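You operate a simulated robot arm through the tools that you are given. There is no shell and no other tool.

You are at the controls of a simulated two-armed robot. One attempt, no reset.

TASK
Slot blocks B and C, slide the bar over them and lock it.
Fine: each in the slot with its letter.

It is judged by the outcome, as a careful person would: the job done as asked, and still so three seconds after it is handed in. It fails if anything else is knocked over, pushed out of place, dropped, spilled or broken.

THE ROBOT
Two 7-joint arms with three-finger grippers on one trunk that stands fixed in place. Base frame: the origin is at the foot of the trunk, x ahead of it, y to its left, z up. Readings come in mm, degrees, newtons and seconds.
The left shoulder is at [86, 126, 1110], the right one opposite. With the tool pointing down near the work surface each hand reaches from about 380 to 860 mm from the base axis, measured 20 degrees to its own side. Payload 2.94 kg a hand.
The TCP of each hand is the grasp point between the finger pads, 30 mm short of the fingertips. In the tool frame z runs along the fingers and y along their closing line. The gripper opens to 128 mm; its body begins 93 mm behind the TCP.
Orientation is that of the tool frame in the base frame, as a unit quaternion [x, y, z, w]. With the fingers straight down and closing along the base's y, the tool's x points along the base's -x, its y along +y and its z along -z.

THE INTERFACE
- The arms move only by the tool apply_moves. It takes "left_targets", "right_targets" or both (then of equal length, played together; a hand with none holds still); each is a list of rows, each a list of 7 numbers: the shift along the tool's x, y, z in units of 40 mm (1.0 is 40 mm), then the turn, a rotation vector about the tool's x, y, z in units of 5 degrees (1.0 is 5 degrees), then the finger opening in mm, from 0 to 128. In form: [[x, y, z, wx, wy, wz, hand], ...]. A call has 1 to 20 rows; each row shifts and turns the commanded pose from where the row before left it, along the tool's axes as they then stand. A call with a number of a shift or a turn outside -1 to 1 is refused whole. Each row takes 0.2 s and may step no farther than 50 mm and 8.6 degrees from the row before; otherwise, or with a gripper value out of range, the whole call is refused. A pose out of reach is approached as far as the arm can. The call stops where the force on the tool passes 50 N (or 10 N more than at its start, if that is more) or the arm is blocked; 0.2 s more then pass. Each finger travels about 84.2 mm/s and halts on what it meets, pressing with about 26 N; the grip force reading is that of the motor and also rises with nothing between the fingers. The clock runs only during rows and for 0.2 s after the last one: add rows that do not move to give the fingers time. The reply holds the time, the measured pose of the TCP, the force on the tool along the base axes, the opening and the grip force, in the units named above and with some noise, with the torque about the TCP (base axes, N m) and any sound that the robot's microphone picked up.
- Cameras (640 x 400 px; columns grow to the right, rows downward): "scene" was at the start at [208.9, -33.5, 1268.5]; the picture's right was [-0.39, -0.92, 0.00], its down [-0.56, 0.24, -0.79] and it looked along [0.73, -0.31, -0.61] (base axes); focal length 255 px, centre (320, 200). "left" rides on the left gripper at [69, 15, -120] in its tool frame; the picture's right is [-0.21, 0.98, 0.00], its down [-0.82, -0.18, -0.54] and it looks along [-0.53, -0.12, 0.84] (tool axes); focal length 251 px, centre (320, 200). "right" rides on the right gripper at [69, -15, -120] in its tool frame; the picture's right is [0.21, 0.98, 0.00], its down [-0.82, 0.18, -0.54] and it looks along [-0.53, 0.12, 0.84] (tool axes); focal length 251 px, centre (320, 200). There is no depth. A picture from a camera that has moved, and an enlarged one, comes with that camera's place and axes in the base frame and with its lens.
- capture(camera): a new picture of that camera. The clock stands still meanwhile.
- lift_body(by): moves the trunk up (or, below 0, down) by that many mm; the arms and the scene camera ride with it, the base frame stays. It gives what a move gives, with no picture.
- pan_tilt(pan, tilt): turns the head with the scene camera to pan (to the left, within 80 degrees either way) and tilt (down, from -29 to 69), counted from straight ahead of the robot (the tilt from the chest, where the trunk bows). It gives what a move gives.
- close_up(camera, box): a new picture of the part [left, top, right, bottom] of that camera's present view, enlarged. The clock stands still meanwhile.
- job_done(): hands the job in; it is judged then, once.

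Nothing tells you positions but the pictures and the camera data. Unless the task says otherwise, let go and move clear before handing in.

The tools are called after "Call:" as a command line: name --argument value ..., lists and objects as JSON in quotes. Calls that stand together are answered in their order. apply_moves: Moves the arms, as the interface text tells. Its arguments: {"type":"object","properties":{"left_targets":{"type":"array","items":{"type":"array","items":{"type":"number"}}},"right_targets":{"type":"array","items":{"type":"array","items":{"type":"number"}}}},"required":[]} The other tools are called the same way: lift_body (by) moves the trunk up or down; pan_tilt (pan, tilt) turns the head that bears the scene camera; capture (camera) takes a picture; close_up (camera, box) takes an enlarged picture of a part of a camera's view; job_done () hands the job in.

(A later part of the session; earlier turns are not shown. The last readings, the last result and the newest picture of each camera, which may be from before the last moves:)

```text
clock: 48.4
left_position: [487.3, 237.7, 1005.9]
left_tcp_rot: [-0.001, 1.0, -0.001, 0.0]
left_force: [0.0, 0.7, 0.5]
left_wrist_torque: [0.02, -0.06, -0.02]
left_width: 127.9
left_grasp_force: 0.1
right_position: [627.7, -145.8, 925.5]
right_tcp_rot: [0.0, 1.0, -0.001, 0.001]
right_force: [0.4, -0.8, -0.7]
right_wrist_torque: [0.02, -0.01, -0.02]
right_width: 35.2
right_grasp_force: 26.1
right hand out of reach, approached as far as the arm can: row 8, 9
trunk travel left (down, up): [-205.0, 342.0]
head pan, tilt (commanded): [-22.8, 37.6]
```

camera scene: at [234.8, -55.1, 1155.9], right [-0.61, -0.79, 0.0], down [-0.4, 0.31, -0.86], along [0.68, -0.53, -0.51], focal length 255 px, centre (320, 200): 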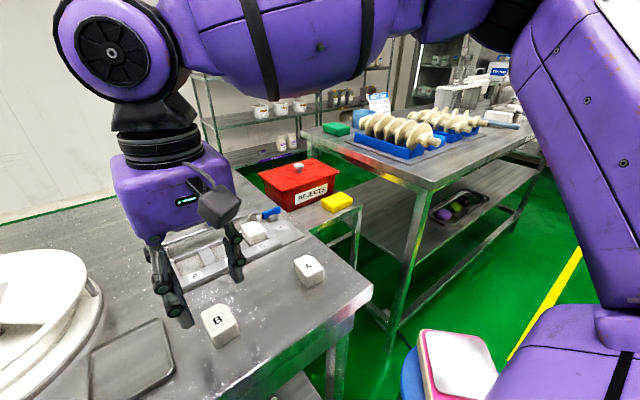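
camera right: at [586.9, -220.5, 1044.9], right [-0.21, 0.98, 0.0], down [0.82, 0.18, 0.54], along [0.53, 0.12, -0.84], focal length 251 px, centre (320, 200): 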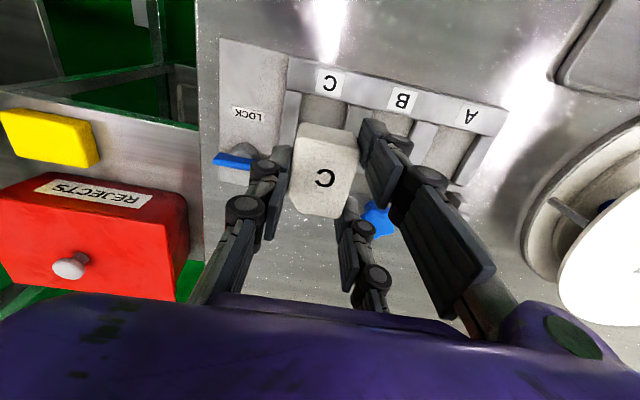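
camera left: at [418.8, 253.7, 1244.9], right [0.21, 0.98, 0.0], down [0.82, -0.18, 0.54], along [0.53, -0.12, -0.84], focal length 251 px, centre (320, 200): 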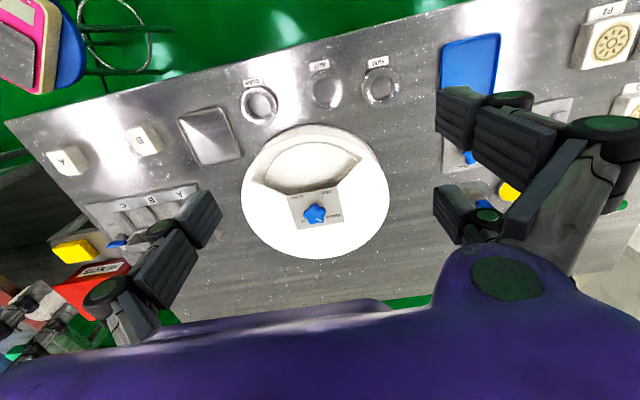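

Slot B is still about 28 mm beyond reach. I'll back up, raise the hand, and lower the trunk another 100 mm, since lowering moves the chest forward.

Call:
apply_moves --right_targets '[[0.6, 0, -0.6, 0, 0, 0, 31], [0, 0, -0.8, 0, 0, 0, 31], [0, 0, -0.8, 0, 0, 0, 31], [0, 0, -0.4, 0, 0, 0, 31], [0, 0, 0, 0, 0, 0, 31]]'

Call:
lift_body --by -100

Call:
capture --camera "scene"

```text
clock: 49.6
left_position: [487.6, 238.2, 1006.5]
left_tcp_rot: [0.0, 1.0, 0.0, 0.0]
left_force: [0.0, -0.8, -0.8]
left_wrist_torque: [-0.03, 0.0, 0.01]
left_width: 127.9
left_grasp_force: 0.0
right_position: [602.9, -148.4, 1019.6]
right_tcp_rot: [-0.001, 1.0, 0.0, -0.001]
right_force: [0.2, 0.2, -1.1]
right_wrist_torque: [-0.05, -0.02, -0.02]
right_width: 35.0
right_grasp_force: 25.9
right hand out of reach, approached as far as the arm can: row 4
trunk travel left (down, up): [-205.0, 342.0]
head pan, tilt (commanded): [-22.8, 37.6]
```

```text
clock: 51.0
left_position: [486.8, 237.9, 905.9]
left_tcp_rot: [-0.001, 1.0, -0.001, 0.0]
left_force: [-0.2, 0.0, 0.6]
left_wrist_torque: [0.01, 0.0, -0.01]
left_width: 127.9
left_grasp_force: 0.1
right_position: [604.2, -147.3, 921.2]
right_tcp_rot: [-0.001, 1.0, 0.0, 0.002]
right_force: [-0.9, -0.5, -0.8]
right_wrist_torque: [-0.01, 0.0, 0.0]
right_width: 35.0
right_grasp_force: 26.5
trunk travel left (down, up): [-105.0, 442.0]
head pan, tilt (commanded): [-22.8, 37.6]
```

```text
taken
camera scene: at [282.7, -33.5, 1028.9], right [-0.39, -0.92, 0.0], down [-0.56, 0.24, -0.79], along [0.73, -0.31, -0.61], focal length 255 px, centre (320, 200)
```

scene: 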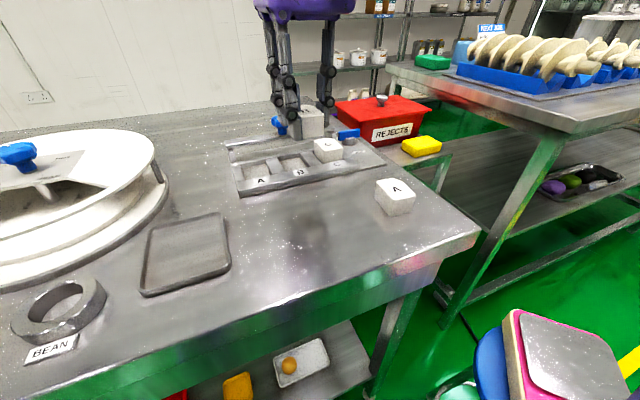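

The left hand has come down too, so I'll raise it for safety while moving the right hand toward slot B.

Call:
apply_moves --left_targets '[[0, 0, -0.8, 0, 0, 0, 128], [0, 0, -0.8, 0, 0, 0, 128], [0, 0, -0.8, 0, 0, 0, 128], [0, 0, -0.6, 0, 0, 0, 128], [0, 0, 0, 0, 0, 0, 128]]' --right_targets '[[-0.4, 0.05, 0, 0, 0, 0, 31], [-0.4, 0.05, 0, 0, 0, 0, 31], [-0.3, 0.05, 0, 0, 0, 0, 31], [-0.2, 0.02, 0, 0, 0, 0, 31], [0, 0, 0, 0, 0, 0, 31]]'

```text
clock: 52.1
left_position: [494.8, 218.2, 976.5]
left_tcp_rot: [0.0, 1.0, -0.002, 0.001]
left_force: [-1.0, 0.7, 0.3]
left_wrist_torque: [-0.05, 0.0, 0.02]
left_width: 128.1
left_grasp_force: 0.1
left hand out of reach, approached as far as the arm can: row 2, 3, 4
right_position: [636.6, -150.9, 921.9]
right_tcp_rot: [0.002, 1.0, 0.0, 0.0]
right_force: [1.1, -0.2, -1.0]
right_wrist_torque: [0.02, -0.03, 0.0]
right_width: 35.5
right_grasp_force: 25.9
right hand out of reach, approached as far as the arm can: row 2, 3, 4
trunk travel left (down, up): [-105.0, 442.0]
head pan, tilt (commanded): [-22.8, 37.6]
```

Call:
apply_moves --right_targets '[[0.1, 0, 0.5, 0, 0, 0, 31], [0, 0, 0.7, 0, 0, 0, 31], [-0.3, 0.1, 0, 0, 0, 0, 31], [-0.3, 0.1, 0, 0, 0, 0, 31], [-0.3, 0, 0, 0, 0, 0, 31], [0, 0, 0, 0, 0, 0, 31]]'

```text
clock: 53.5
left_position: [494.2, 217.7, 976.0]
left_tcp_rot: [0.0, 1.0, -0.002, 0.001]
left_force: [-0.6, 1.0, 0.3]
left_wrist_torque: [0.0, -0.03, -0.03]
left_width: 127.9
left_grasp_force: 0.0
right_position: [656.6, -156.4, 875.8]
right_tcp_rot: [-0.001, 1.0, -0.001, -0.001]
right_force: [-11.3, 2.3, -3.1]
right_wrist_torque: [-0.12, 0.17, 0.31]
right_width: 35.0
right_grasp_force: 26.0
right hand out of reach, approached as far as the arm can: row 4, 5
trunk travel left (down, up): [-105.0, 442.0]
head pan, tilt (commanded): [-22.8, 37.6]
```

There is an 11 N force in -x, so something on the hand is touching. I'll look before moving further.

Call:
close_up --camera "scene" --box '[210, 80, 370, 200]'

Call:
capture --camera "right"

Call:
close_up --camera "right" --box '[220, 80, 460, 260]'

```text
3.33 times, centred on (290, 140) of scene
camera zoom: at [282.5, -33.3, 1028.9], right [-0.39, -0.92, 0.0], down [-0.56, 0.24, -0.79], along [0.73, -0.31, -0.61], focal length 849 px, centre (420, 400)
```

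zoom: 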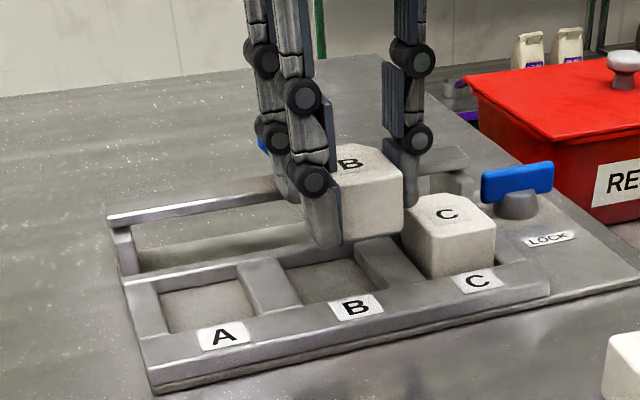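

```text
taken
camera right: at [589.0, -172.8, 996.2], right [-0.22, 0.98, 0.0], down [0.82, 0.18, 0.54], along [0.53, 0.12, -0.84], focal length 251 px, centre (320, 200)
```

right: 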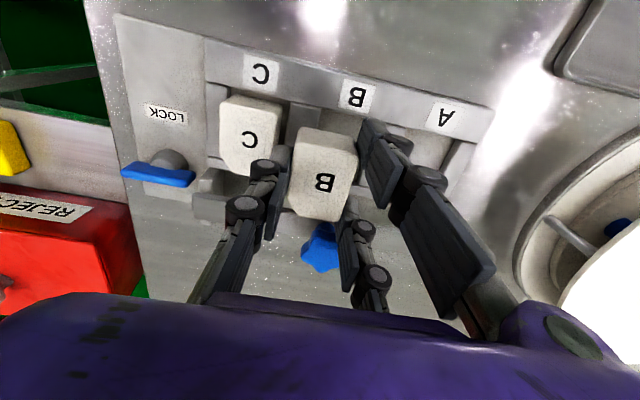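

```text
2.22 times, centred on (340, 170) of right
camera zoom: at [589.0, -172.8, 996.2], right [-0.22, 0.98, 0.0], down [0.82, 0.18, 0.54], along [0.53, 0.12, -0.84], focal length 559 px, centre (276, 267)
```

zoom: 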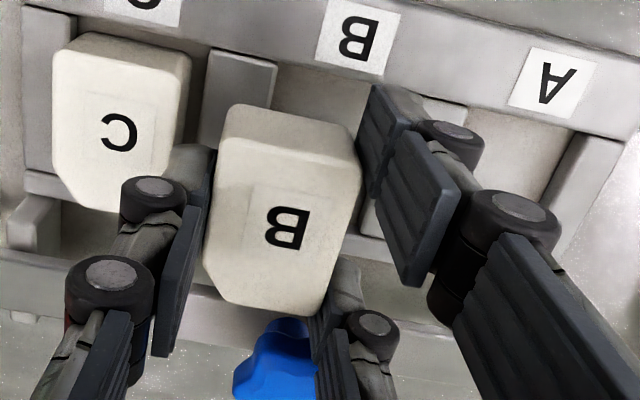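

The far finger is brushing the blue knob while the hand is still off in y. I'll back off in x, shift toward y=-140, and approach again lower, where the reach is better.

Call:
apply_moves --right_targets '[[0.3, 0, 0, 0, 0, 0, 31], [0, 0.3, 0.1, 0, 0, 0, 31], [0, 0.12, 0.1, 0, 0, 0, 31], [0, 0, 0, 0, 0, 0, 31]]'

Call:
close_up --camera "right" --box '[220, 80, 460, 260]'

```text
clock: 54.5
left_position: [495.3, 217.6, 976.6]
left_tcp_rot: [-0.001, 1.0, -0.002, 0.0]
left_force: [-0.3, 0.6, 0.2]
left_wrist_torque: [0.0, -0.01, 0.0]
left_width: 127.7
left_grasp_force: 0.1
right_position: [646.7, -139.2, 868.4]
right_tcp_rot: [0.0, 1.0, -0.001, 0.0]
right_force: [0.7, -0.3, -0.7]
right_wrist_torque: [0.01, 0.01, -0.03]
right_width: 35.1
right_grasp_force: 25.8
trunk travel left (down, up): [-105.0, 442.0]
head pan, tilt (commanded): [-22.8, 37.6]
```

```text
2.22 times, centred on (340, 170) of right
camera zoom: at [577.9, -156.1, 987.9], right [-0.21, 0.98, 0.0], down [0.82, 0.18, 0.54], along [0.53, 0.12, -0.84], focal length 559 px, centre (276, 267)
```

zoom: 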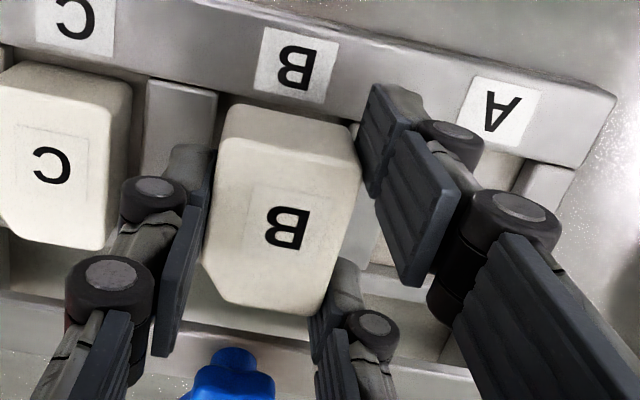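

I'm within reach now: block B needs about +8 mm in x and -0.7 mm in y. I'll move there and lower to just above the walls.

Call:
apply_moves --right_targets '[[-0.1, -0.01, 0, 0, 0, 0, 31], [-0.1, -0.01, 0, 0, 0, 0, 31], [0, 0, 0.2, 0, 0, 0, 31], [0, 0, 0.2, 0, 0, 0, 31], [0, 0, 0, 0, 0, 0, 31]]'

Call:
close_up --camera "right" --box '[220, 80, 460, 260]'

Call:
close_up --camera "scene" --box '[220, 90, 350, 190]'

```text
clock: 55.8
left_position: [494.1, 216.8, 975.2]
left_tcp_rot: [-0.001, 1.0, -0.002, 0.001]
left_force: [-0.1, 0.2, -0.3]
left_wrist_torque: [-0.03, 0.02, 0.01]
left_width: 128.1
left_grasp_force: 0.1
right_position: [650.7, -142.4, 851.3]
right_tcp_rot: [0.0, 1.0, -0.001, 0.001]
right_force: [0.2, 0.3, -1.0]
right_wrist_torque: [-0.04, -0.03, 0.01]
right_width: 35.1
right_grasp_force: 25.9
right hand out of reach, approached as far as the arm can: row 2
trunk travel left (down, up): [-105.0, 442.0]
head pan, tilt (commanded): [-22.8, 37.6]
```

```text
2.22 times, centred on (340, 170) of right
camera zoom: at [581.7, -159.5, 972.1], right [-0.21, 0.98, 0.0], down [0.82, 0.18, 0.54], along [0.53, 0.12, -0.84], focal length 559 px, centre (276, 267)
```

zoom: 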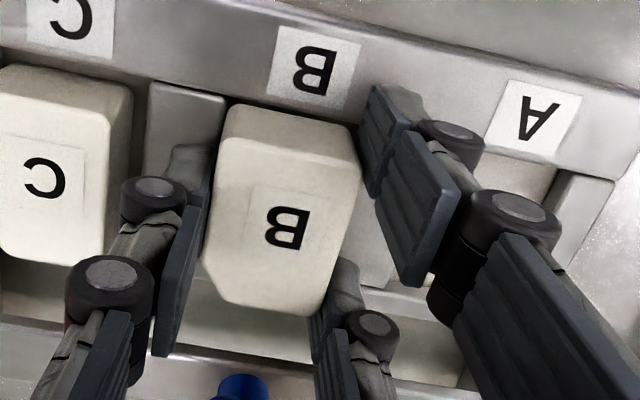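

```text
4.00 times, centred on (285, 140) of scene
camera zoom: at [283.4, -33.4, 1028.9], right [-0.39, -0.92, 0.0], down [-0.56, 0.24, -0.79], along [0.73, -0.31, -0.61], focal length 1019 px, centre (460, 440)
```

zoom: 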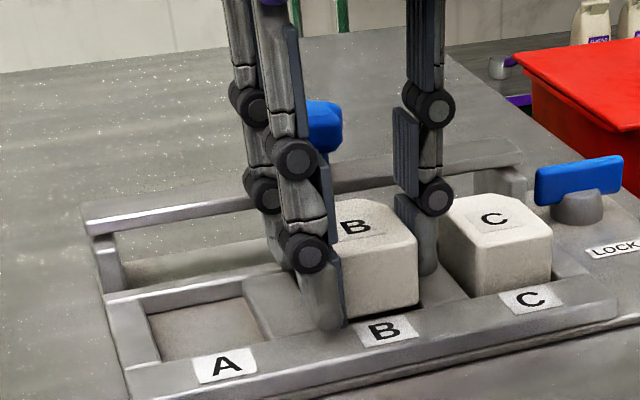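

I'm about 3.5 mm short in x at the reach limit. A 2° tilt of the hand about its closing axis should move the wrist back enough to gain that.

Call:
apply_moves --right_targets '[[0, 0, -0.08, 0, -0.2, 0, 31], [0, 0, 0, 0, -0.2, 0, 31], [-0.05, 0.02, 0, 0, 0, 0, 31], [-0.05, 0.01, 0, 0, 0, 0, 31], [0, 0, 0, 0, 0, 0, 31]]'

Call:
close_up --camera "right" --box '[220, 80, 460, 260]'

Call:
close_up --camera "scene" --box '[220, 90, 350, 190]'

```text
clock: 57.0
left_position: [494.7, 217.5, 974.8]
left_tcp_rot: [0.0, 1.0, -0.002, 0.001]
left_force: [0.0, 0.3, 0.0]
left_wrist_torque: [0.02, 0.01, -0.01]
left_width: 128.0
left_grasp_force: 0.0
right_position: [655.2, -141.5, 855.5]
right_tcp_rot: [-0.001, 1.0, 0.0, 0.017]
right_force: [-0.6, -0.2, -0.1]
right_wrist_torque: [-0.01, 0.04, 0.04]
right_width: 35.2
right_grasp_force: 25.5
trunk travel left (down, up): [-105.0, 442.0]
head pan, tilt (commanded): [-22.8, 37.6]
```

```text
2.22 times, centred on (340, 170) of right
camera zoom: at [581.4, -158.6, 972.7], right [-0.21, 0.98, -0.01], down [0.8, 0.18, 0.57], along [0.56, 0.12, -0.82], focal length 559 px, centre (276, 267)
```

zoom: 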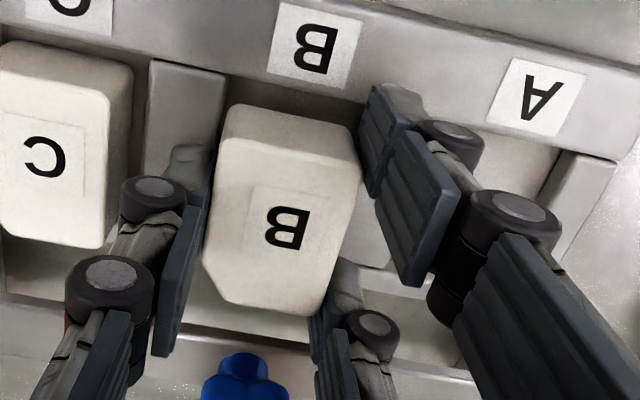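

```text
4.00 times, centred on (285, 140) of scene
camera zoom: at [283.2, -33.4, 1028.7], right [-0.39, -0.92, 0.0], down [-0.56, 0.24, -0.79], along [0.73, -0.31, -0.61], focal length 1019 px, centre (460, 440)
```

zoom: 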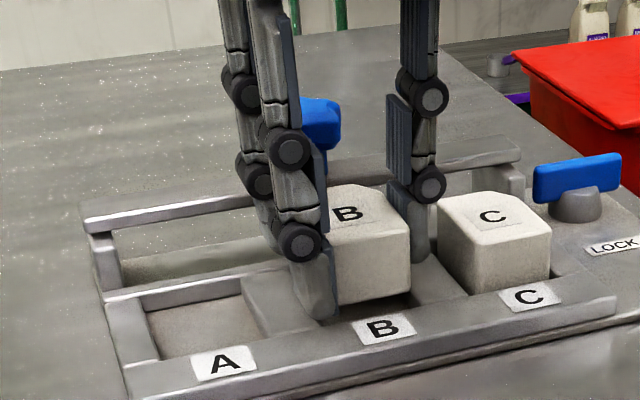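

Now within reach; the tilt carried it slightly far, so I'll come back 2 mm in x and lower in small steps until I feel contact.

Call:
apply_moves --right_targets '[[0.055, 0, 0, 0, 0, 0, 31], [0, 0, 0.1, 0, 0, 0, 31], [0, 0, 0.06, 0, 0, 0, 31], [0, 0, 0, 0, 0, 0, 31]]'

Call:
close_up --camera "right" --box '[220, 80, 460, 260]'

Call:
close_up --camera "scene" --box '[250, 110, 330, 190]'

```text
clock: 58.0
left_position: [495.2, 217.8, 975.7]
left_tcp_rot: [0.0, 1.0, -0.002, 0.002]
left_force: [0.6, -0.1, -0.2]
left_wrist_torque: [-0.07, -0.03, 0.01]
left_width: 128.0
left_grasp_force: 0.0
right_position: [653.2, -140.9, 848.9]
right_tcp_rot: [0.0, 1.0, 0.0, 0.017]
right_force: [-0.5, 0.3, 0.0]
right_wrist_torque: [0.02, 0.03, 0.01]
right_width: 35.1
right_grasp_force: 26.2
trunk travel left (down, up): [-105.0, 442.0]
head pan, tilt (commanded): [-22.8, 37.6]
```

```text
2.22 times, centred on (340, 170) of right
camera zoom: at [579.2, -158.4, 966.5], right [-0.21, 0.98, -0.01], down [0.8, 0.18, 0.57], along [0.56, 0.12, -0.82], focal length 559 px, centre (276, 267)
```

zoom: 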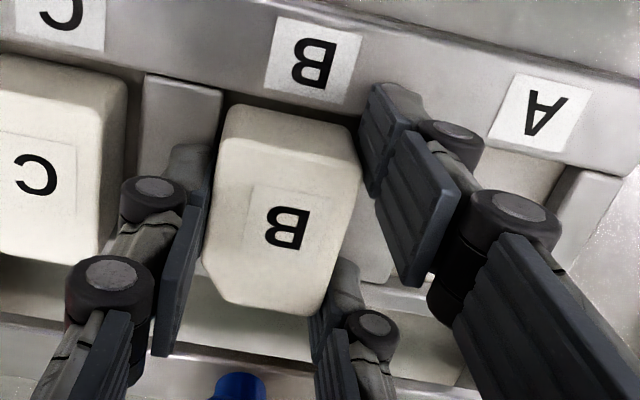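

```text
5.00 times, centred on (290, 150) of scene
camera zoom: at [283.3, -33.5, 1028.7], right [-0.39, -0.92, 0.0], down [-0.56, 0.24, -0.79], along [0.73, -0.31, -0.61], focal length 1274 px, centre (470, 450)
```

zoom: 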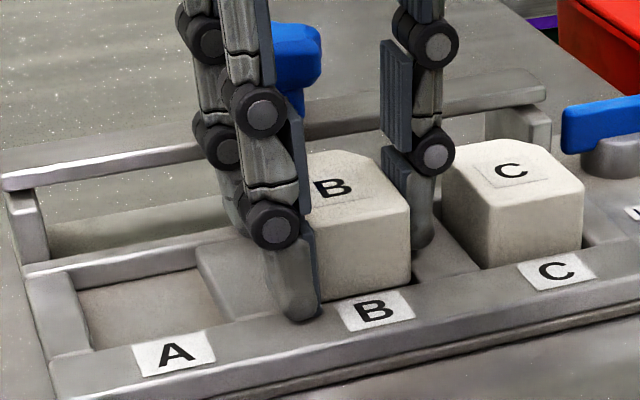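

Call:
apply_moves --right_targets '[[0, 0, 0.04, 0, 0, 0, 31], [0, 0, 0.03, 0, 0, 0, 31], [0, 0, 0, 0, 0, 0, 31]]'

```text
clock: 58.8
left_position: [495.4, 218.0, 975.2]
left_tcp_rot: [-0.001, 1.0, -0.003, 0.002]
left_force: [-0.6, -0.1, -0.1]
left_wrist_torque: [-0.01, -0.01, -0.02]
left_width: 128.0
left_grasp_force: 0.0
right_position: [652.3, -140.6, 846.6]
right_tcp_rot: [0.0, 1.0, 0.0, 0.019]
right_force: [1.3, -2.4, 8.0]
right_wrist_torque: [0.15, 0.28, 0.07]
right_width: 35.3
right_grasp_force: 25.0
trunk travel left (down, up): [-105.0, 442.0]
head pan, tilt (commanded): [-22.8, 37.6]
```

Contact felt at z≈846.6, so block B is partly in its slot. I'll ease off slightly and open a little so it drops in.

Call:
apply_moves --right_targets '[[0, 0, -0.015, 0, 0, 0, 31], [0, 0, 0, 0, 0, 0, 38], [0, 0, 0, 0, 0, 0, 44], [0, 0, 0, 0, 0, 0, 44], [0, 0, 0, 0, 0, 0, 44]]'

Call:
close_up --camera "scene" --box '[250, 110, 330, 190]'

Call:
close_up --camera "right" --box '[220, 80, 460, 260]'

```text
clock: 60.0
left_position: [495.1, 218.1, 975.8]
left_tcp_rot: [0.0, 1.0, -0.001, 0.0]
left_force: [0.2, 0.5, 0.7]
left_wrist_torque: [0.01, 0.01, 0.03]
left_width: 128.0
left_grasp_force: 0.0
right_position: [650.9, -141.1, 846.1]
right_tcp_rot: [0.0, 1.0, 0.0, 0.018]
right_force: [0.1, -0.4, 2.6]
right_wrist_torque: [0.06, 0.11, -0.02]
right_width: 44.7
right_grasp_force: 0.1
trunk travel left (down, up): [-105.0, 442.0]
head pan, tilt (commanded): [-22.8, 37.6]
```

```text
5.00 times, centred on (290, 150) of scene
camera zoom: at [283.1, -33.4, 1028.7], right [-0.39, -0.92, 0.0], down [-0.56, 0.24, -0.79], along [0.73, -0.31, -0.61], focal length 1274 px, centre (470, 450)
```

zoom: 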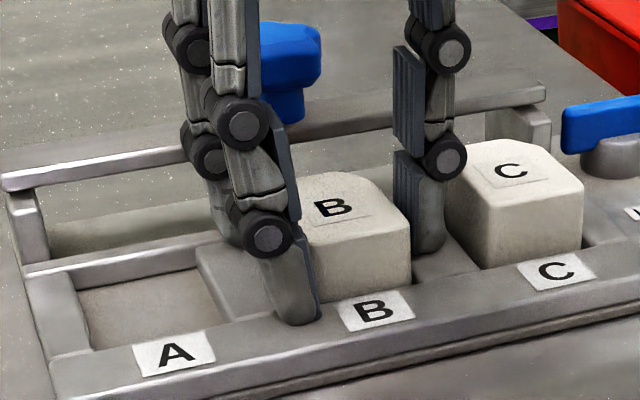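

```text
2.22 times, centred on (340, 170) of right
camera zoom: at [579.2, -158.3, 964.1], right [-0.21, 0.98, -0.01], down [0.8, 0.18, 0.57], along [0.56, 0.12, -0.82], focal length 559 px, centre (276, 267)
```

zoom: 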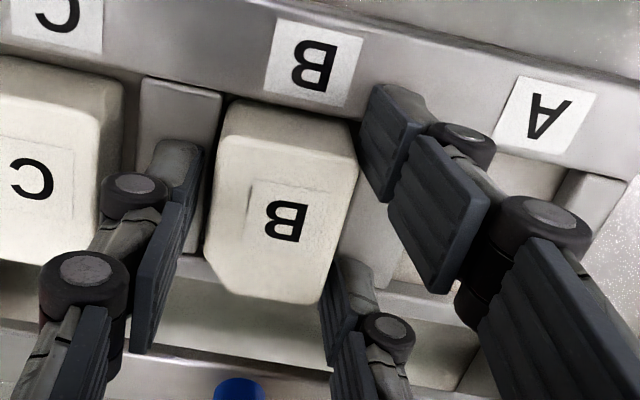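

Block B has dropped into slot B. I'll lift straight out and inspect both blocks.

Call:
apply_moves --right_targets '[[0, 0, -0.15, 0, 0, 0, 44], [0, 0, -0.5, 0, 0, 0, 46], [0, 0, -0.8, 0, 0, 0, 50], [0.5, 0, -0.5, 0, 0, 0, 50], [0, 0, 0, 0, 0, 0, 50]]'

Call:
close_up --camera "scene" --box '[220, 100, 360, 200]'

Call:
close_up --camera "right" --box '[160, 60, 520, 260]'

```text
clock: 61.1
left_position: [496.8, 216.9, 975.4]
left_tcp_rot: [0.0, 1.0, -0.002, 0.0]
left_force: [0.4, -0.2, -0.3]
left_wrist_torque: [0.01, 0.02, 0.0]
left_width: 128.2
left_grasp_force: 0.0
right_position: [631.1, -147.4, 924.2]
right_tcp_rot: [0.001, 1.0, 0.0, 0.017]
right_force: [-0.3, 0.2, -0.5]
right_wrist_torque: [-0.02, 0.0, 0.01]
right_width: 49.9
right_grasp_force: 0.1
right hand out of reach, approached as far as the arm can: row 3
trunk travel left (down, up): [-105.0, 442.0]
head pan, tilt (commanded): [-22.8, 37.6]
```

```text
4.00 times, centred on (290, 150) of scene
camera zoom: at [283.7, -33.6, 1028.5], right [-0.39, -0.92, 0.0], down [-0.56, 0.24, -0.79], along [0.73, -0.31, -0.61], focal length 1019 px, centre (440, 400)
```

zoom: 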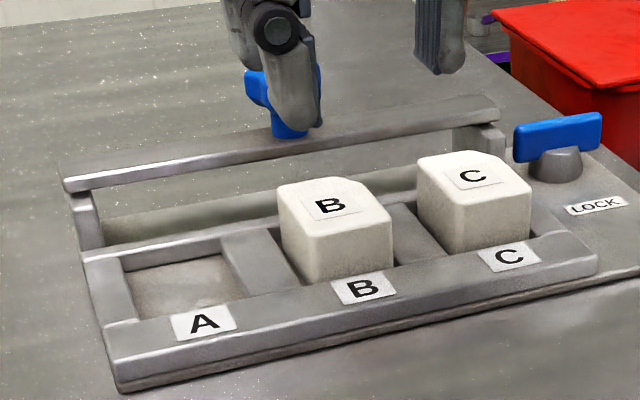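

```text
1.78 times, centred on (340, 160) of right
camera zoom: at [557.5, -164.5, 1042.3], right [-0.21, 0.98, -0.01], down [0.8, 0.18, 0.57], along [0.56, 0.12, -0.82], focal length 447 px, centre (284, 271)
```

zoom: 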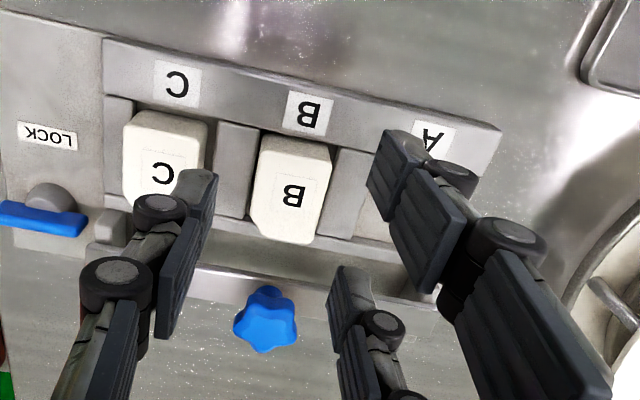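

Both blocks are seated with their tops just under the bar's underside. Next I need to pull the bar forward by its knob, so I'll turn the hand 90° so the single finger can hook behind the knob with the hand wide open.

Call:
apply_moves --right_targets '[[0.6, -0.3, -0.3, 0, 0.4, 0, 50], [0.5, -0.5, -0.3, 0, 0, -1, 60], [0, 0, 0, 0, 0, -1, 60], [0, 0, 0, 0, 0, -1, 60], [0, 0, 0, 0, 0, -1, 60], [0, 0, 0, 0, 0, -1, 60], [0, 0, 0, 0, 0, -1, 60], [0, 0, 0, 0, 0, -1, 60], [0, 0, 0, 0, 0, -1, 60], [0, 0, 0, 0, 0, -1, 60], [0, 0, 0, 0, 0, 0, 60]]'

```text
clock: 63.5
left_position: [496.0, 217.8, 975.6]
left_tcp_rot: [-0.001, 1.0, -0.002, 0.001]
left_force: [-0.1, -0.4, -0.2]
left_wrist_torque: [0.0, 0.03, 0.01]
left_width: 127.9
left_grasp_force: 0.2
right_position: [586.0, -178.7, 948.1]
right_tcp_rot: [-0.384, 0.923, 0.0, 0.0]
right_force: [1.0, -0.4, -0.3]
right_wrist_torque: [0.0, 0.0, 0.02]
right_width: 60.1
right_grasp_force: 0.0
trunk travel left (down, up): [-105.0, 442.0]
head pan, tilt (commanded): [-22.8, 37.6]
```

Call:
apply_moves --right_targets '[[0, 0, 0, 0, 0, -1, 60], [0, 0, 0, 0, 0, -1, 60], [0, 0, 0, 0, 0, -1, 60], [0, 0, 0, 0, 0, -1, 60], [0, 0, 0, 0, 0, -1, 60], [0, 0, 0, 0, 0, -1, 60], [0, 0, 0, 0, 0, -1, 60], [0, 0, 0, 0, 0, -1, 60], [0, 0, 0, 0, 0, -1, 60], [0, 0, 0, 0, 0, 0, 60]]'

Call:
capture --camera "right"

Call:
capture --camera "scene"

```text
clock: 65.8
left_position: [494.9, 217.8, 976.7]
left_tcp_rot: [-0.001, 1.0, -0.002, 0.001]
left_force: [-0.7, -0.1, -0.3]
left_wrist_torque: [0.01, 0.04, 0.05]
left_width: 128.0
left_grasp_force: 0.1
right_position: [587.1, -179.2, 948.8]
right_tcp_rot: [0.708, -0.707, 0.0, 0.0]
right_force: [-0.5, 0.2, -0.1]
right_wrist_torque: [0.03, 0.04, -0.01]
right_width: 60.0
right_grasp_force: 0.2
trunk travel left (down, up): [-105.0, 442.0]
head pan, tilt (commanded): [-22.8, 37.6]
```

```text
taken
camera right: at [601.9, -249.9, 1068.5], right [-0.98, -0.22, 0.0], down [-0.18, 0.82, 0.54], along [-0.12, 0.53, -0.84], focal length 251 px, centre (320, 200)
```

right: 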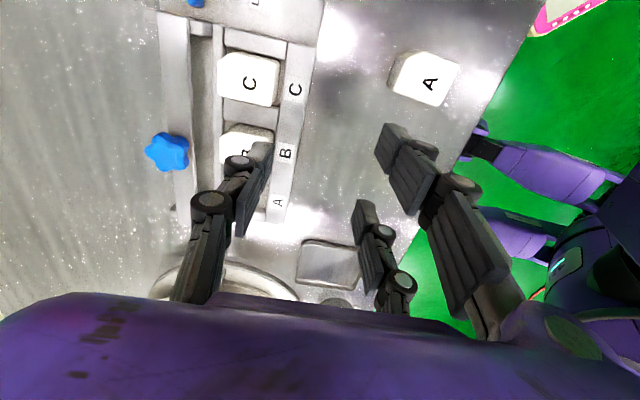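

```text
taken
camera scene: at [283.2, -33.4, 1028.7], right [-0.39, -0.92, 0.0], down [-0.56, 0.24, -0.79], along [0.73, -0.31, -0.61], focal length 255 px, centre (320, 200)
```

scene: 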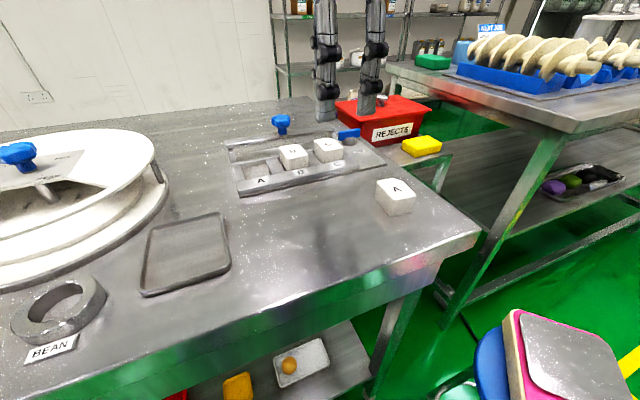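

The hand is turned with the single finger on the far (+x) side; the knob measures about (716,-140). I'll open wide and check the fingertip height in that state.

Call:
apply_moves --right_targets '[[0, 0, 0, 0, 0, 0, 128], [0, 0, 0, 0, 0, 0, 128], [0, 0, 0, 0, 0, 0, 128], [0, 0, 0, 0, 0, 0, 128], [0, 0, 0, 0, 0, 0, 128]]'

Call:
pan_tilt --pan -22.8 --tilt 20

Call:
capture --camera "scene"

Call:
capture --camera "right"

```text
clock: 67.0
left_position: [494.6, 218.0, 975.3]
left_tcp_rot: [-0.001, 1.0, -0.001, 0.002]
left_force: [0.4, 0.0, 0.3]
left_wrist_torque: [0.0, 0.06, 0.0]
left_width: 127.9
left_grasp_force: 0.1
right_position: [587.0, -177.6, 949.2]
right_tcp_rot: [-0.707, 0.707, 0.0, 0.0]
right_force: [-0.3, 0.2, 0.6]
right_wrist_torque: [-0.03, 0.04, 0.0]
right_width: 127.9
right_grasp_force: 0.0
trunk travel left (down, up): [-105.0, 442.0]
head pan, tilt (commanded): [-22.8, 37.6]
```

```text
clock: 67.8
left_position: [496.5, 219.0, 976.6]
left_tcp_rot: [-0.001, 1.0, -0.002, 0.001]
left_force: [-0.1, 0.0, 0.6]
left_wrist_torque: [0.01, -0.03, 0.03]
left_width: 127.7
left_grasp_force: 0.0
right_position: [586.8, -178.6, 948.6]
right_tcp_rot: [0.707, -0.707, 0.0, 0.0]
right_force: [-0.2, 0.5, 0.4]
right_wrist_torque: [-0.01, 0.0, 0.0]
right_width: 128.1
right_grasp_force: 0.0
trunk travel left (down, up): [-105.0, 442.0]
head pan, tilt (commanded): [-22.8, 20.0]
```

```text
taken
camera scene: at [289.3, -36.0, 1056.5], right [-0.39, -0.92, 0.0], down [-0.32, 0.13, -0.94], along [0.87, -0.36, -0.34], focal length 255 px, centre (320, 200)
```

scene: 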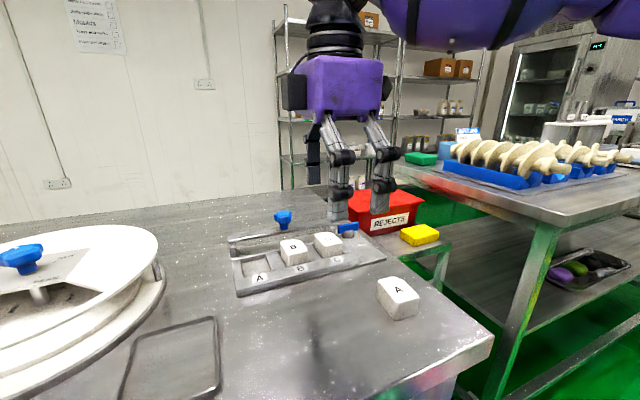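

```text
taken
camera right: at [601.8, -249.9, 1068.5], right [-0.98, -0.21, 0.0], down [-0.18, 0.82, 0.54], along [-0.12, 0.53, -0.84], focal length 251 px, centre (320, 200)
```

right: 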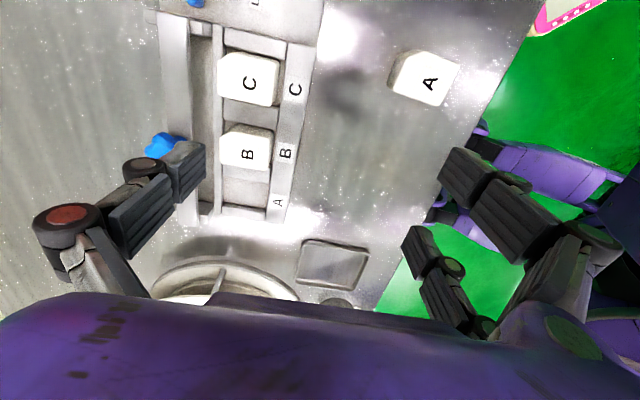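

With the hand wide open the fingertips are only about 8 mm below the TCP. I'll tilt the hand 10° so the wrist stays back toward the robot, then lower and go forward over the bar with the single finger above knob height.

Call:
apply_moves --right_targets '[[0, 0, 0, 1, 0, 0, 128], [0, 0, 0, 1, 0, 0, 128], [-0.32, 0, 0.5, 0, 0, 0, 128], [-0.32, 0, 0.65, 0, 0, 0, 128], [-0.32, 0, 0.6, 0, 0, 0, 128], [0, 0, 0, 0, 0, 0, 128]]'

Call:
capture --camera "scene"

Call:
capture --camera "right"

```text
clock: 69.2
left_position: [495.9, 218.3, 974.3]
left_tcp_rot: [0.0, 1.0, -0.002, 0.001]
left_force: [0.1, -0.1, 0.2]
left_wrist_torque: [-0.02, 0.02, 0.0]
left_width: 127.9
left_grasp_force: 0.1
right_position: [598.3, -139.5, 879.1]
right_tcp_rot: [0.704, -0.704, 0.062, -0.062]
right_force: [0.2, 1.2, 0.1]
right_wrist_torque: [0.03, 0.0, -0.02]
right_width: 128.3
right_grasp_force: 0.1
trunk travel left (down, up): [-105.0, 442.0]
head pan, tilt (commanded): [-22.8, 20.0]
```

```text
taken
camera scene: at [289.1, -36.0, 1056.6], right [-0.39, -0.92, 0.0], down [-0.32, 0.13, -0.94], along [0.87, -0.36, -0.34], focal length 255 px, centre (320, 200)
```

scene: 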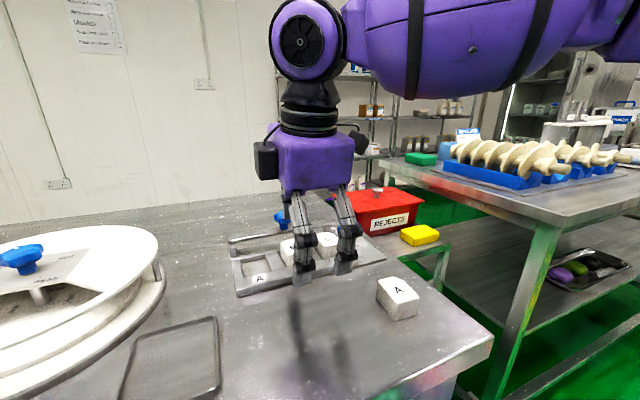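

```text
taken
camera right: at [592.3, -211.5, 1000.0], right [-0.96, -0.21, -0.17], down [-0.27, 0.82, 0.5], along [0.03, 0.53, -0.85], focal length 251 px, centre (320, 200)
```

right: 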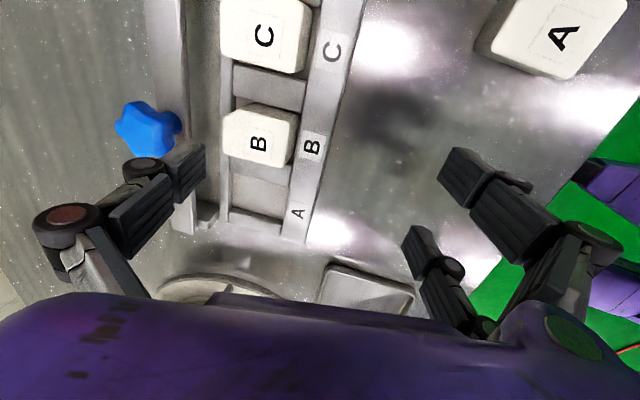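

Call:
apply_moves --right_targets '[[0, -0.5, 0.09, 0, 0, 0, 128], [0, -0.7, 0.12, 0, 0, 0, 128], [0, -0.7, 0.12, 0, 0, 0, 128], [0, 0, 0, 0, 0, 0, 128]]'

Call:
capture --camera "right"

Call:
close_up --camera "scene" --box '[220, 160, 400, 300]'

```text
clock: 70.2
left_position: [494.2, 218.1, 976.2]
left_tcp_rot: [-0.001, 1.0, -0.002, 0.001]
left_force: [0.5, 0.6, 0.7]
left_wrist_torque: [0.01, 0.01, 0.02]
left_width: 128.2
left_grasp_force: 0.0
right_position: [675.3, -140.3, 880.5]
right_tcp_rot: [0.705, -0.704, 0.062, -0.062]
right_force: [0.7, -0.8, -0.1]
right_wrist_torque: [-0.02, 0.02, 0.01]
right_width: 127.7
right_grasp_force: 0.0
trunk travel left (down, up): [-105.0, 442.0]
head pan, tilt (commanded): [-22.8, 20.0]
```

```text
taken
camera right: at [669.6, -211.7, 1001.2], right [-0.96, -0.21, -0.17], down [-0.27, 0.82, 0.5], along [0.03, 0.53, -0.85], focal length 251 px, centre (320, 200)
```

right: 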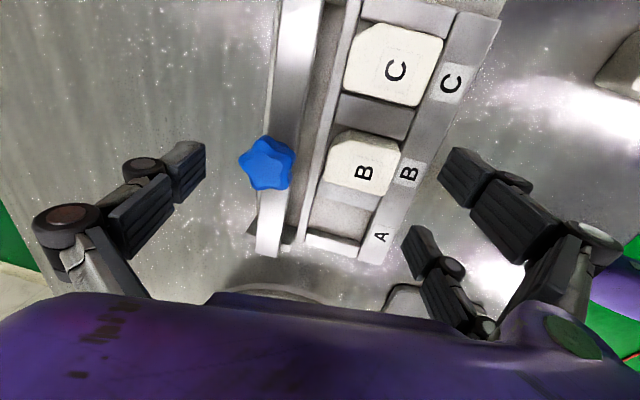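

```text
2.86 times, centred on (310, 230) of scene
camera zoom: at [288.8, -35.9, 1056.7], right [-0.39, -0.92, 0.0], down [-0.31, 0.13, -0.94], along [0.87, -0.36, -0.34], focal length 728 px, centre (349, 114)
```

zoom: 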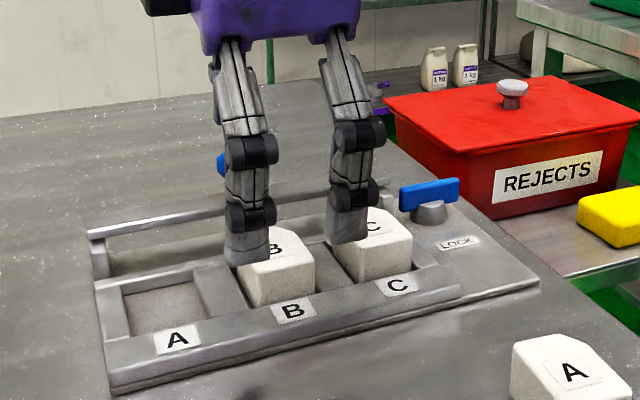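

The single finger is now behind the knob and the pair are clear in front of the fixture. I'll lower straight down so the finger sits beside the knob.

Call:
apply_moves --right_targets '[[0, 0.07, 0.4, 0, 0, 0, 128], [0, 0.08, 0.45, 0, 0, 0, 128], [0, 0, 0, 0, 0, 0, 128]]'

Call:
capture --camera "right"

Call:
close_up --camera "scene" --box '[220, 160, 400, 300]'

```text
clock: 71.0
left_position: [495.6, 218.4, 975.7]
left_tcp_rot: [0.0, 1.0, -0.002, 0.001]
left_force: [1.4, 0.2, 0.2]
left_wrist_torque: [0.02, 0.03, -0.01]
left_width: 127.8
left_grasp_force: 0.1
right_position: [675.8, -140.6, 843.7]
right_tcp_rot: [0.705, -0.704, 0.061, -0.061]
right_force: [0.6, 0.4, -0.1]
right_wrist_torque: [0.01, 0.03, 0.01]
right_width: 127.9
right_grasp_force: 0.1
trunk travel left (down, up): [-105.0, 442.0]
head pan, tilt (commanded): [-22.8, 20.0]
```

```text
taken
camera right: at [669.5, -211.6, 965.4], right [-0.96, -0.21, -0.17], down [-0.27, 0.82, 0.5], along [0.03, 0.53, -0.85], focal length 251 px, centre (320, 200)
```

right: 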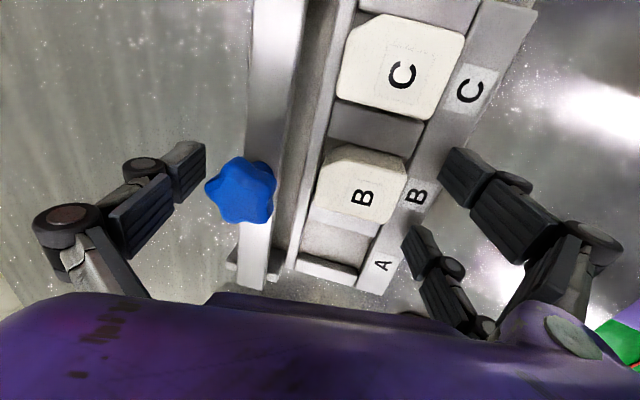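

```text
2.86 times, centred on (310, 230) of scene
camera zoom: at [289.2, -36.0, 1056.6], right [-0.39, -0.92, 0.0], down [-0.32, 0.13, -0.94], along [0.87, -0.36, -0.34], focal length 728 px, centre (349, 114)
```

zoom: 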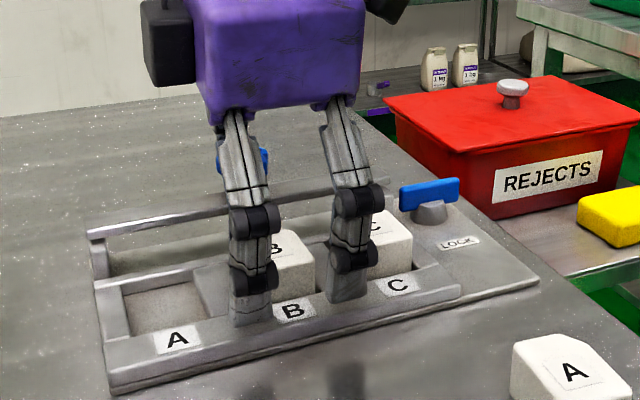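

The finger is down behind the knob with no contact forces. I'll pull toward the robot slowly and watch the force.

Call:
apply_moves --right_targets '[[0, 0.1, -0.017, 0, 0, 0, 128], [0, 0.1, -0.017, 0, 0, 0, 128], [0, 0.1, -0.017, 0, 0, 0, 128], [0, 0.1, -0.017, 0, 0, 0, 128], [0, 0.1, -0.017, 0, 0, 0, 128], [0, 0, 0, 0, 0, 0, 128]]'

Call:
capture --camera "right"

Call:
close_up --camera "scene" --box '[220, 160, 400, 300]'

```text
clock: 72.3
left_position: [495.9, 217.6, 975.4]
left_tcp_rot: [-0.001, 1.0, -0.002, 0.002]
left_force: [0.2, 0.3, -0.1]
left_wrist_torque: [-0.02, -0.01, -0.01]
left_width: 128.0
left_grasp_force: 0.1
right_position: [655.6, -140.8, 844.4]
right_tcp_rot: [0.705, -0.704, 0.061, -0.062]
right_force: [-0.1, 0.3, 0.0]
right_wrist_torque: [0.0, 0.02, 0.01]
right_width: 128.3
right_grasp_force: 0.0
trunk travel left (down, up): [-105.0, 442.0]
head pan, tilt (commanded): [-22.8, 20.0]
```

```text
taken
camera right: at [649.3, -211.4, 965.8], right [-0.96, -0.21, -0.17], down [-0.27, 0.82, 0.5], along [0.03, 0.53, -0.85], focal length 251 px, centre (320, 200)
```

right: 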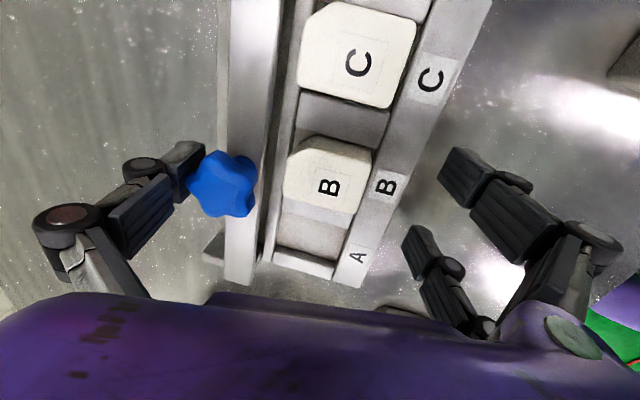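

```text
2.86 times, centred on (310, 230) of scene
camera zoom: at [289.3, -36.0, 1056.5], right [-0.39, -0.92, 0.0], down [-0.32, 0.13, -0.94], along [0.87, -0.36, -0.34], focal length 728 px, centre (349, 114)
```

zoom: 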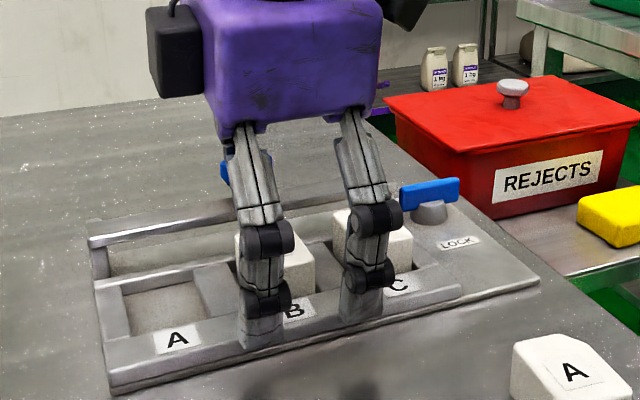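

Call:
apply_moves --right_targets '[[0, 0.1, -0.017, 0, 0, 0, 128], [0, 0.1, -0.017, 0, 0, 0, 128], [0, 0.1, -0.017, 0, 0, 0, 128], [0, 0.1, -0.017, 0, 0, 0, 128]]'

Call:
capture --camera "right"

Call:
close_up --camera "scene" --box '[220, 160, 400, 300]'

```text
clock: 73.3
left_position: [495.3, 217.5, 975.4]
left_tcp_rot: [-0.001, 1.0, -0.002, 0.001]
left_force: [0.1, -0.6, 0.5]
left_wrist_torque: [0.03, 0.03, 0.02]
left_width: 128.0
left_grasp_force: 0.1
right_position: [638.5, -140.7, 843.8]
right_tcp_rot: [-0.704, 0.705, -0.061, 0.062]
right_force: [0.2, 0.2, 0.0]
right_wrist_torque: [0.02, 0.03, 0.0]
right_width: 128.1
right_grasp_force: 0.1
trunk travel left (down, up): [-105.0, 442.0]
head pan, tilt (commanded): [-22.8, 20.0]
```

```text
taken
camera right: at [633.2, -211.7, 966.0], right [-0.96, -0.21, -0.17], down [-0.27, 0.82, 0.5], along [0.03, 0.53, -0.85], focal length 251 px, centre (320, 200)
```

right: 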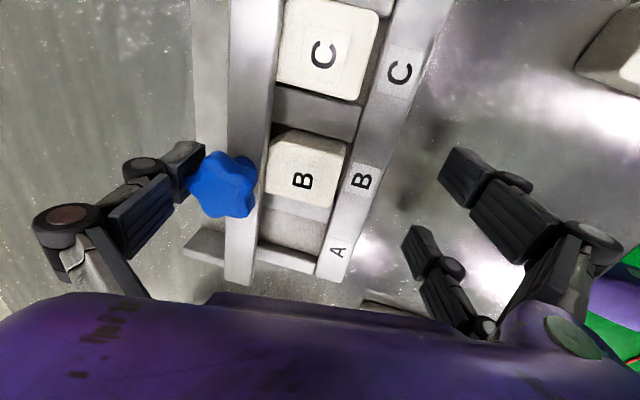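

```text
2.86 times, centred on (310, 230) of scene
camera zoom: at [289.2, -36.0, 1056.5], right [-0.39, -0.92, 0.0], down [-0.32, 0.13, -0.94], along [0.87, -0.36, -0.34], focal length 728 px, centre (349, 114)
```

zoom: 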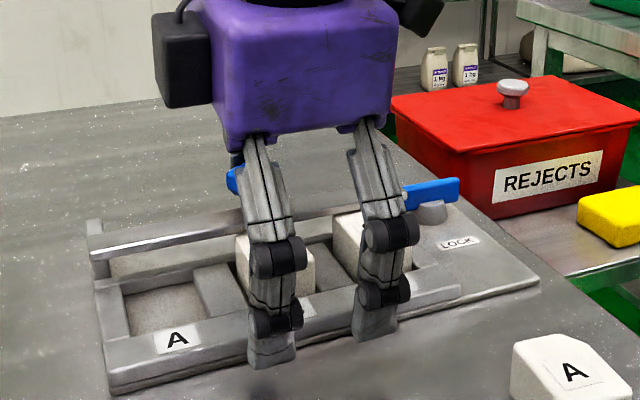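

The bar is sliding freely and is now at the blocks' rear edge. I'll keep pulling gently.

Call:
apply_moves --right_targets '[[0, 0.1, -0.017, 0, 0, 0, 128], [0, 0.1, -0.017, 0, 0, 0, 128], [0, 0.1, -0.017, 0, 0, 0, 128], [0, 0.1, -0.017, 0, 0, 0, 128]]'

Call:
capture --camera "right"

Call:
close_up --camera "scene" --box '[220, 160, 400, 300]'

```text
clock: 74.3
left_position: [499.5, 219.4, 973.6]
left_tcp_rot: [-0.001, 1.0, -0.003, -0.002]
left_force: [-0.2, 0.3, -0.4]
left_wrist_torque: [0.0, 0.03, 0.04]
left_width: 128.2
left_grasp_force: 0.1
right_position: [630.0, -139.9, 844.5]
right_tcp_rot: [-0.703, 0.705, -0.064, 0.065]
right_force: [50.1, 4.0, 4.9]
right_wrist_torque: [-0.12, 1.19, 0.21]
right_width: 128.2
right_grasp_force: 0.4
trunk travel left (down, up): [-105.0, 442.0]
head pan, tilt (commanded): [-22.8, 20.0]
```

```text
taken
camera right: at [623.2, -211.4, 965.1], right [-0.96, -0.21, -0.18], down [-0.27, 0.82, 0.5], along [0.04, 0.53, -0.85], focal length 251 px, centre (320, 200)
```

right: 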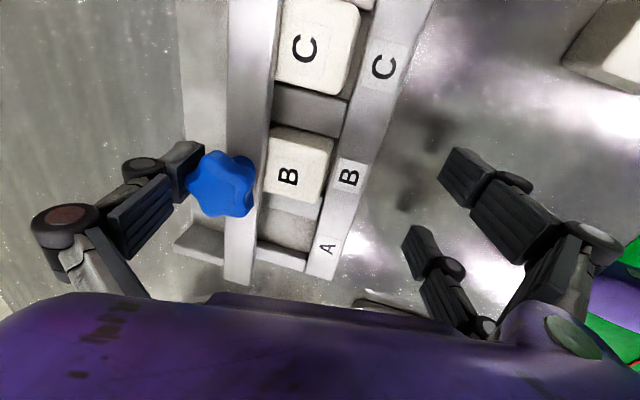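

```text
2.86 times, centred on (310, 230) of scene
camera zoom: at [293.5, -35.5, 1055.3], right [-0.39, -0.92, 0.0], down [-0.32, 0.13, -0.94], along [0.86, -0.36, -0.35], focal length 728 px, centre (349, 114)
```

zoom: 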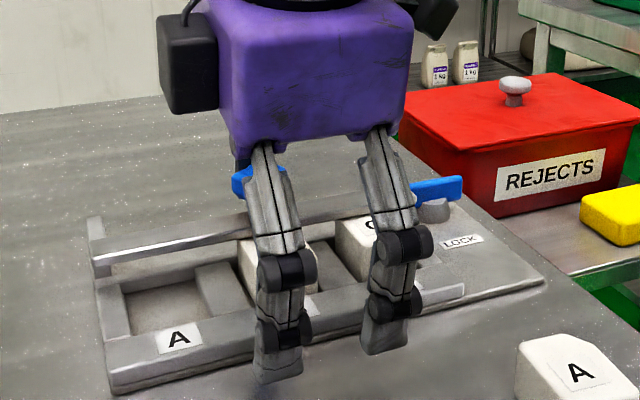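

A firm stop at 50 N: the bar has moved about 40 mm. I'll relax slightly and look closely at whether it is at its end stop or caught.

Call:
apply_moves --right_targets '[[0, -0.1, 0.017, 0, 0, 0, 128], [0, 0, 0, 0, 0, 0, 128]]'

Call:
close_up --camera "right" --box '[160, 0, 440, 290]'

Call:
close_up --camera "scene" --box '[235, 205, 315, 275]'

Call:
close_up --camera "scene" --box '[295, 195, 375, 265]'

```text
clock: 75.0
left_position: [496.9, 218.3, 974.9]
left_tcp_rot: [0.0, 1.0, -0.003, 0.0]
left_force: [-0.2, 0.3, -0.1]
left_wrist_torque: [-0.03, -0.02, -0.03]
left_width: 127.7
left_grasp_force: 0.1
right_position: [630.4, -141.2, 844.3]
right_tcp_rot: [0.705, -0.704, 0.063, -0.062]
right_force: [32.7, 0.1, 11.7]
right_wrist_torque: [0.3, 0.29, 0.03]
right_width: 128.1
right_grasp_force: 0.3
trunk travel left (down, up): [-105.0, 442.0]
head pan, tilt (commanded): [-22.8, 20.0]
```

```text
1.38 times, centred on (300, 145) of right
camera zoom: at [624.0, -211.4, 965.5], right [-0.96, -0.21, -0.17], down [-0.27, 0.82, 0.5], along [0.04, 0.53, -0.85], focal length 347 px, centre (348, 276)
```

zoom: 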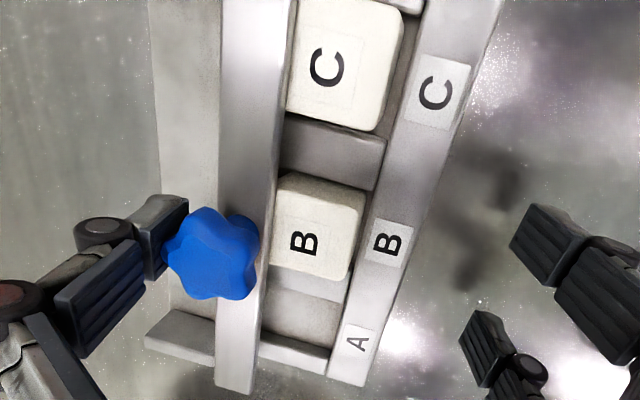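

```text
5.71 times, centred on (275, 240) of scene
camera zoom: at [291.4, -35.8, 1056.0], right [-0.39, -0.92, 0.0], down [-0.32, 0.13, -0.94], along [0.87, -0.36, -0.34], focal length 1455 px, centre (577, -29)
```

zoom: 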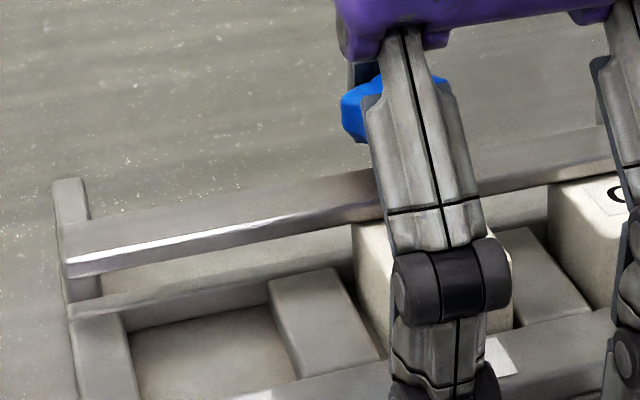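

```text
5.71 times, centred on (335, 230) of scene
camera zoom: at [291.4, -35.8, 1056.0], right [-0.39, -0.92, 0.0], down [-0.32, 0.13, -0.94], along [0.87, -0.36, -0.34], focal length 1455 px, centre (234, 29)
```

zoom: 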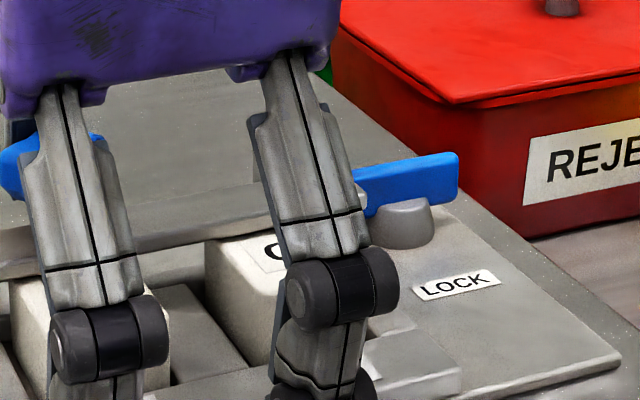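

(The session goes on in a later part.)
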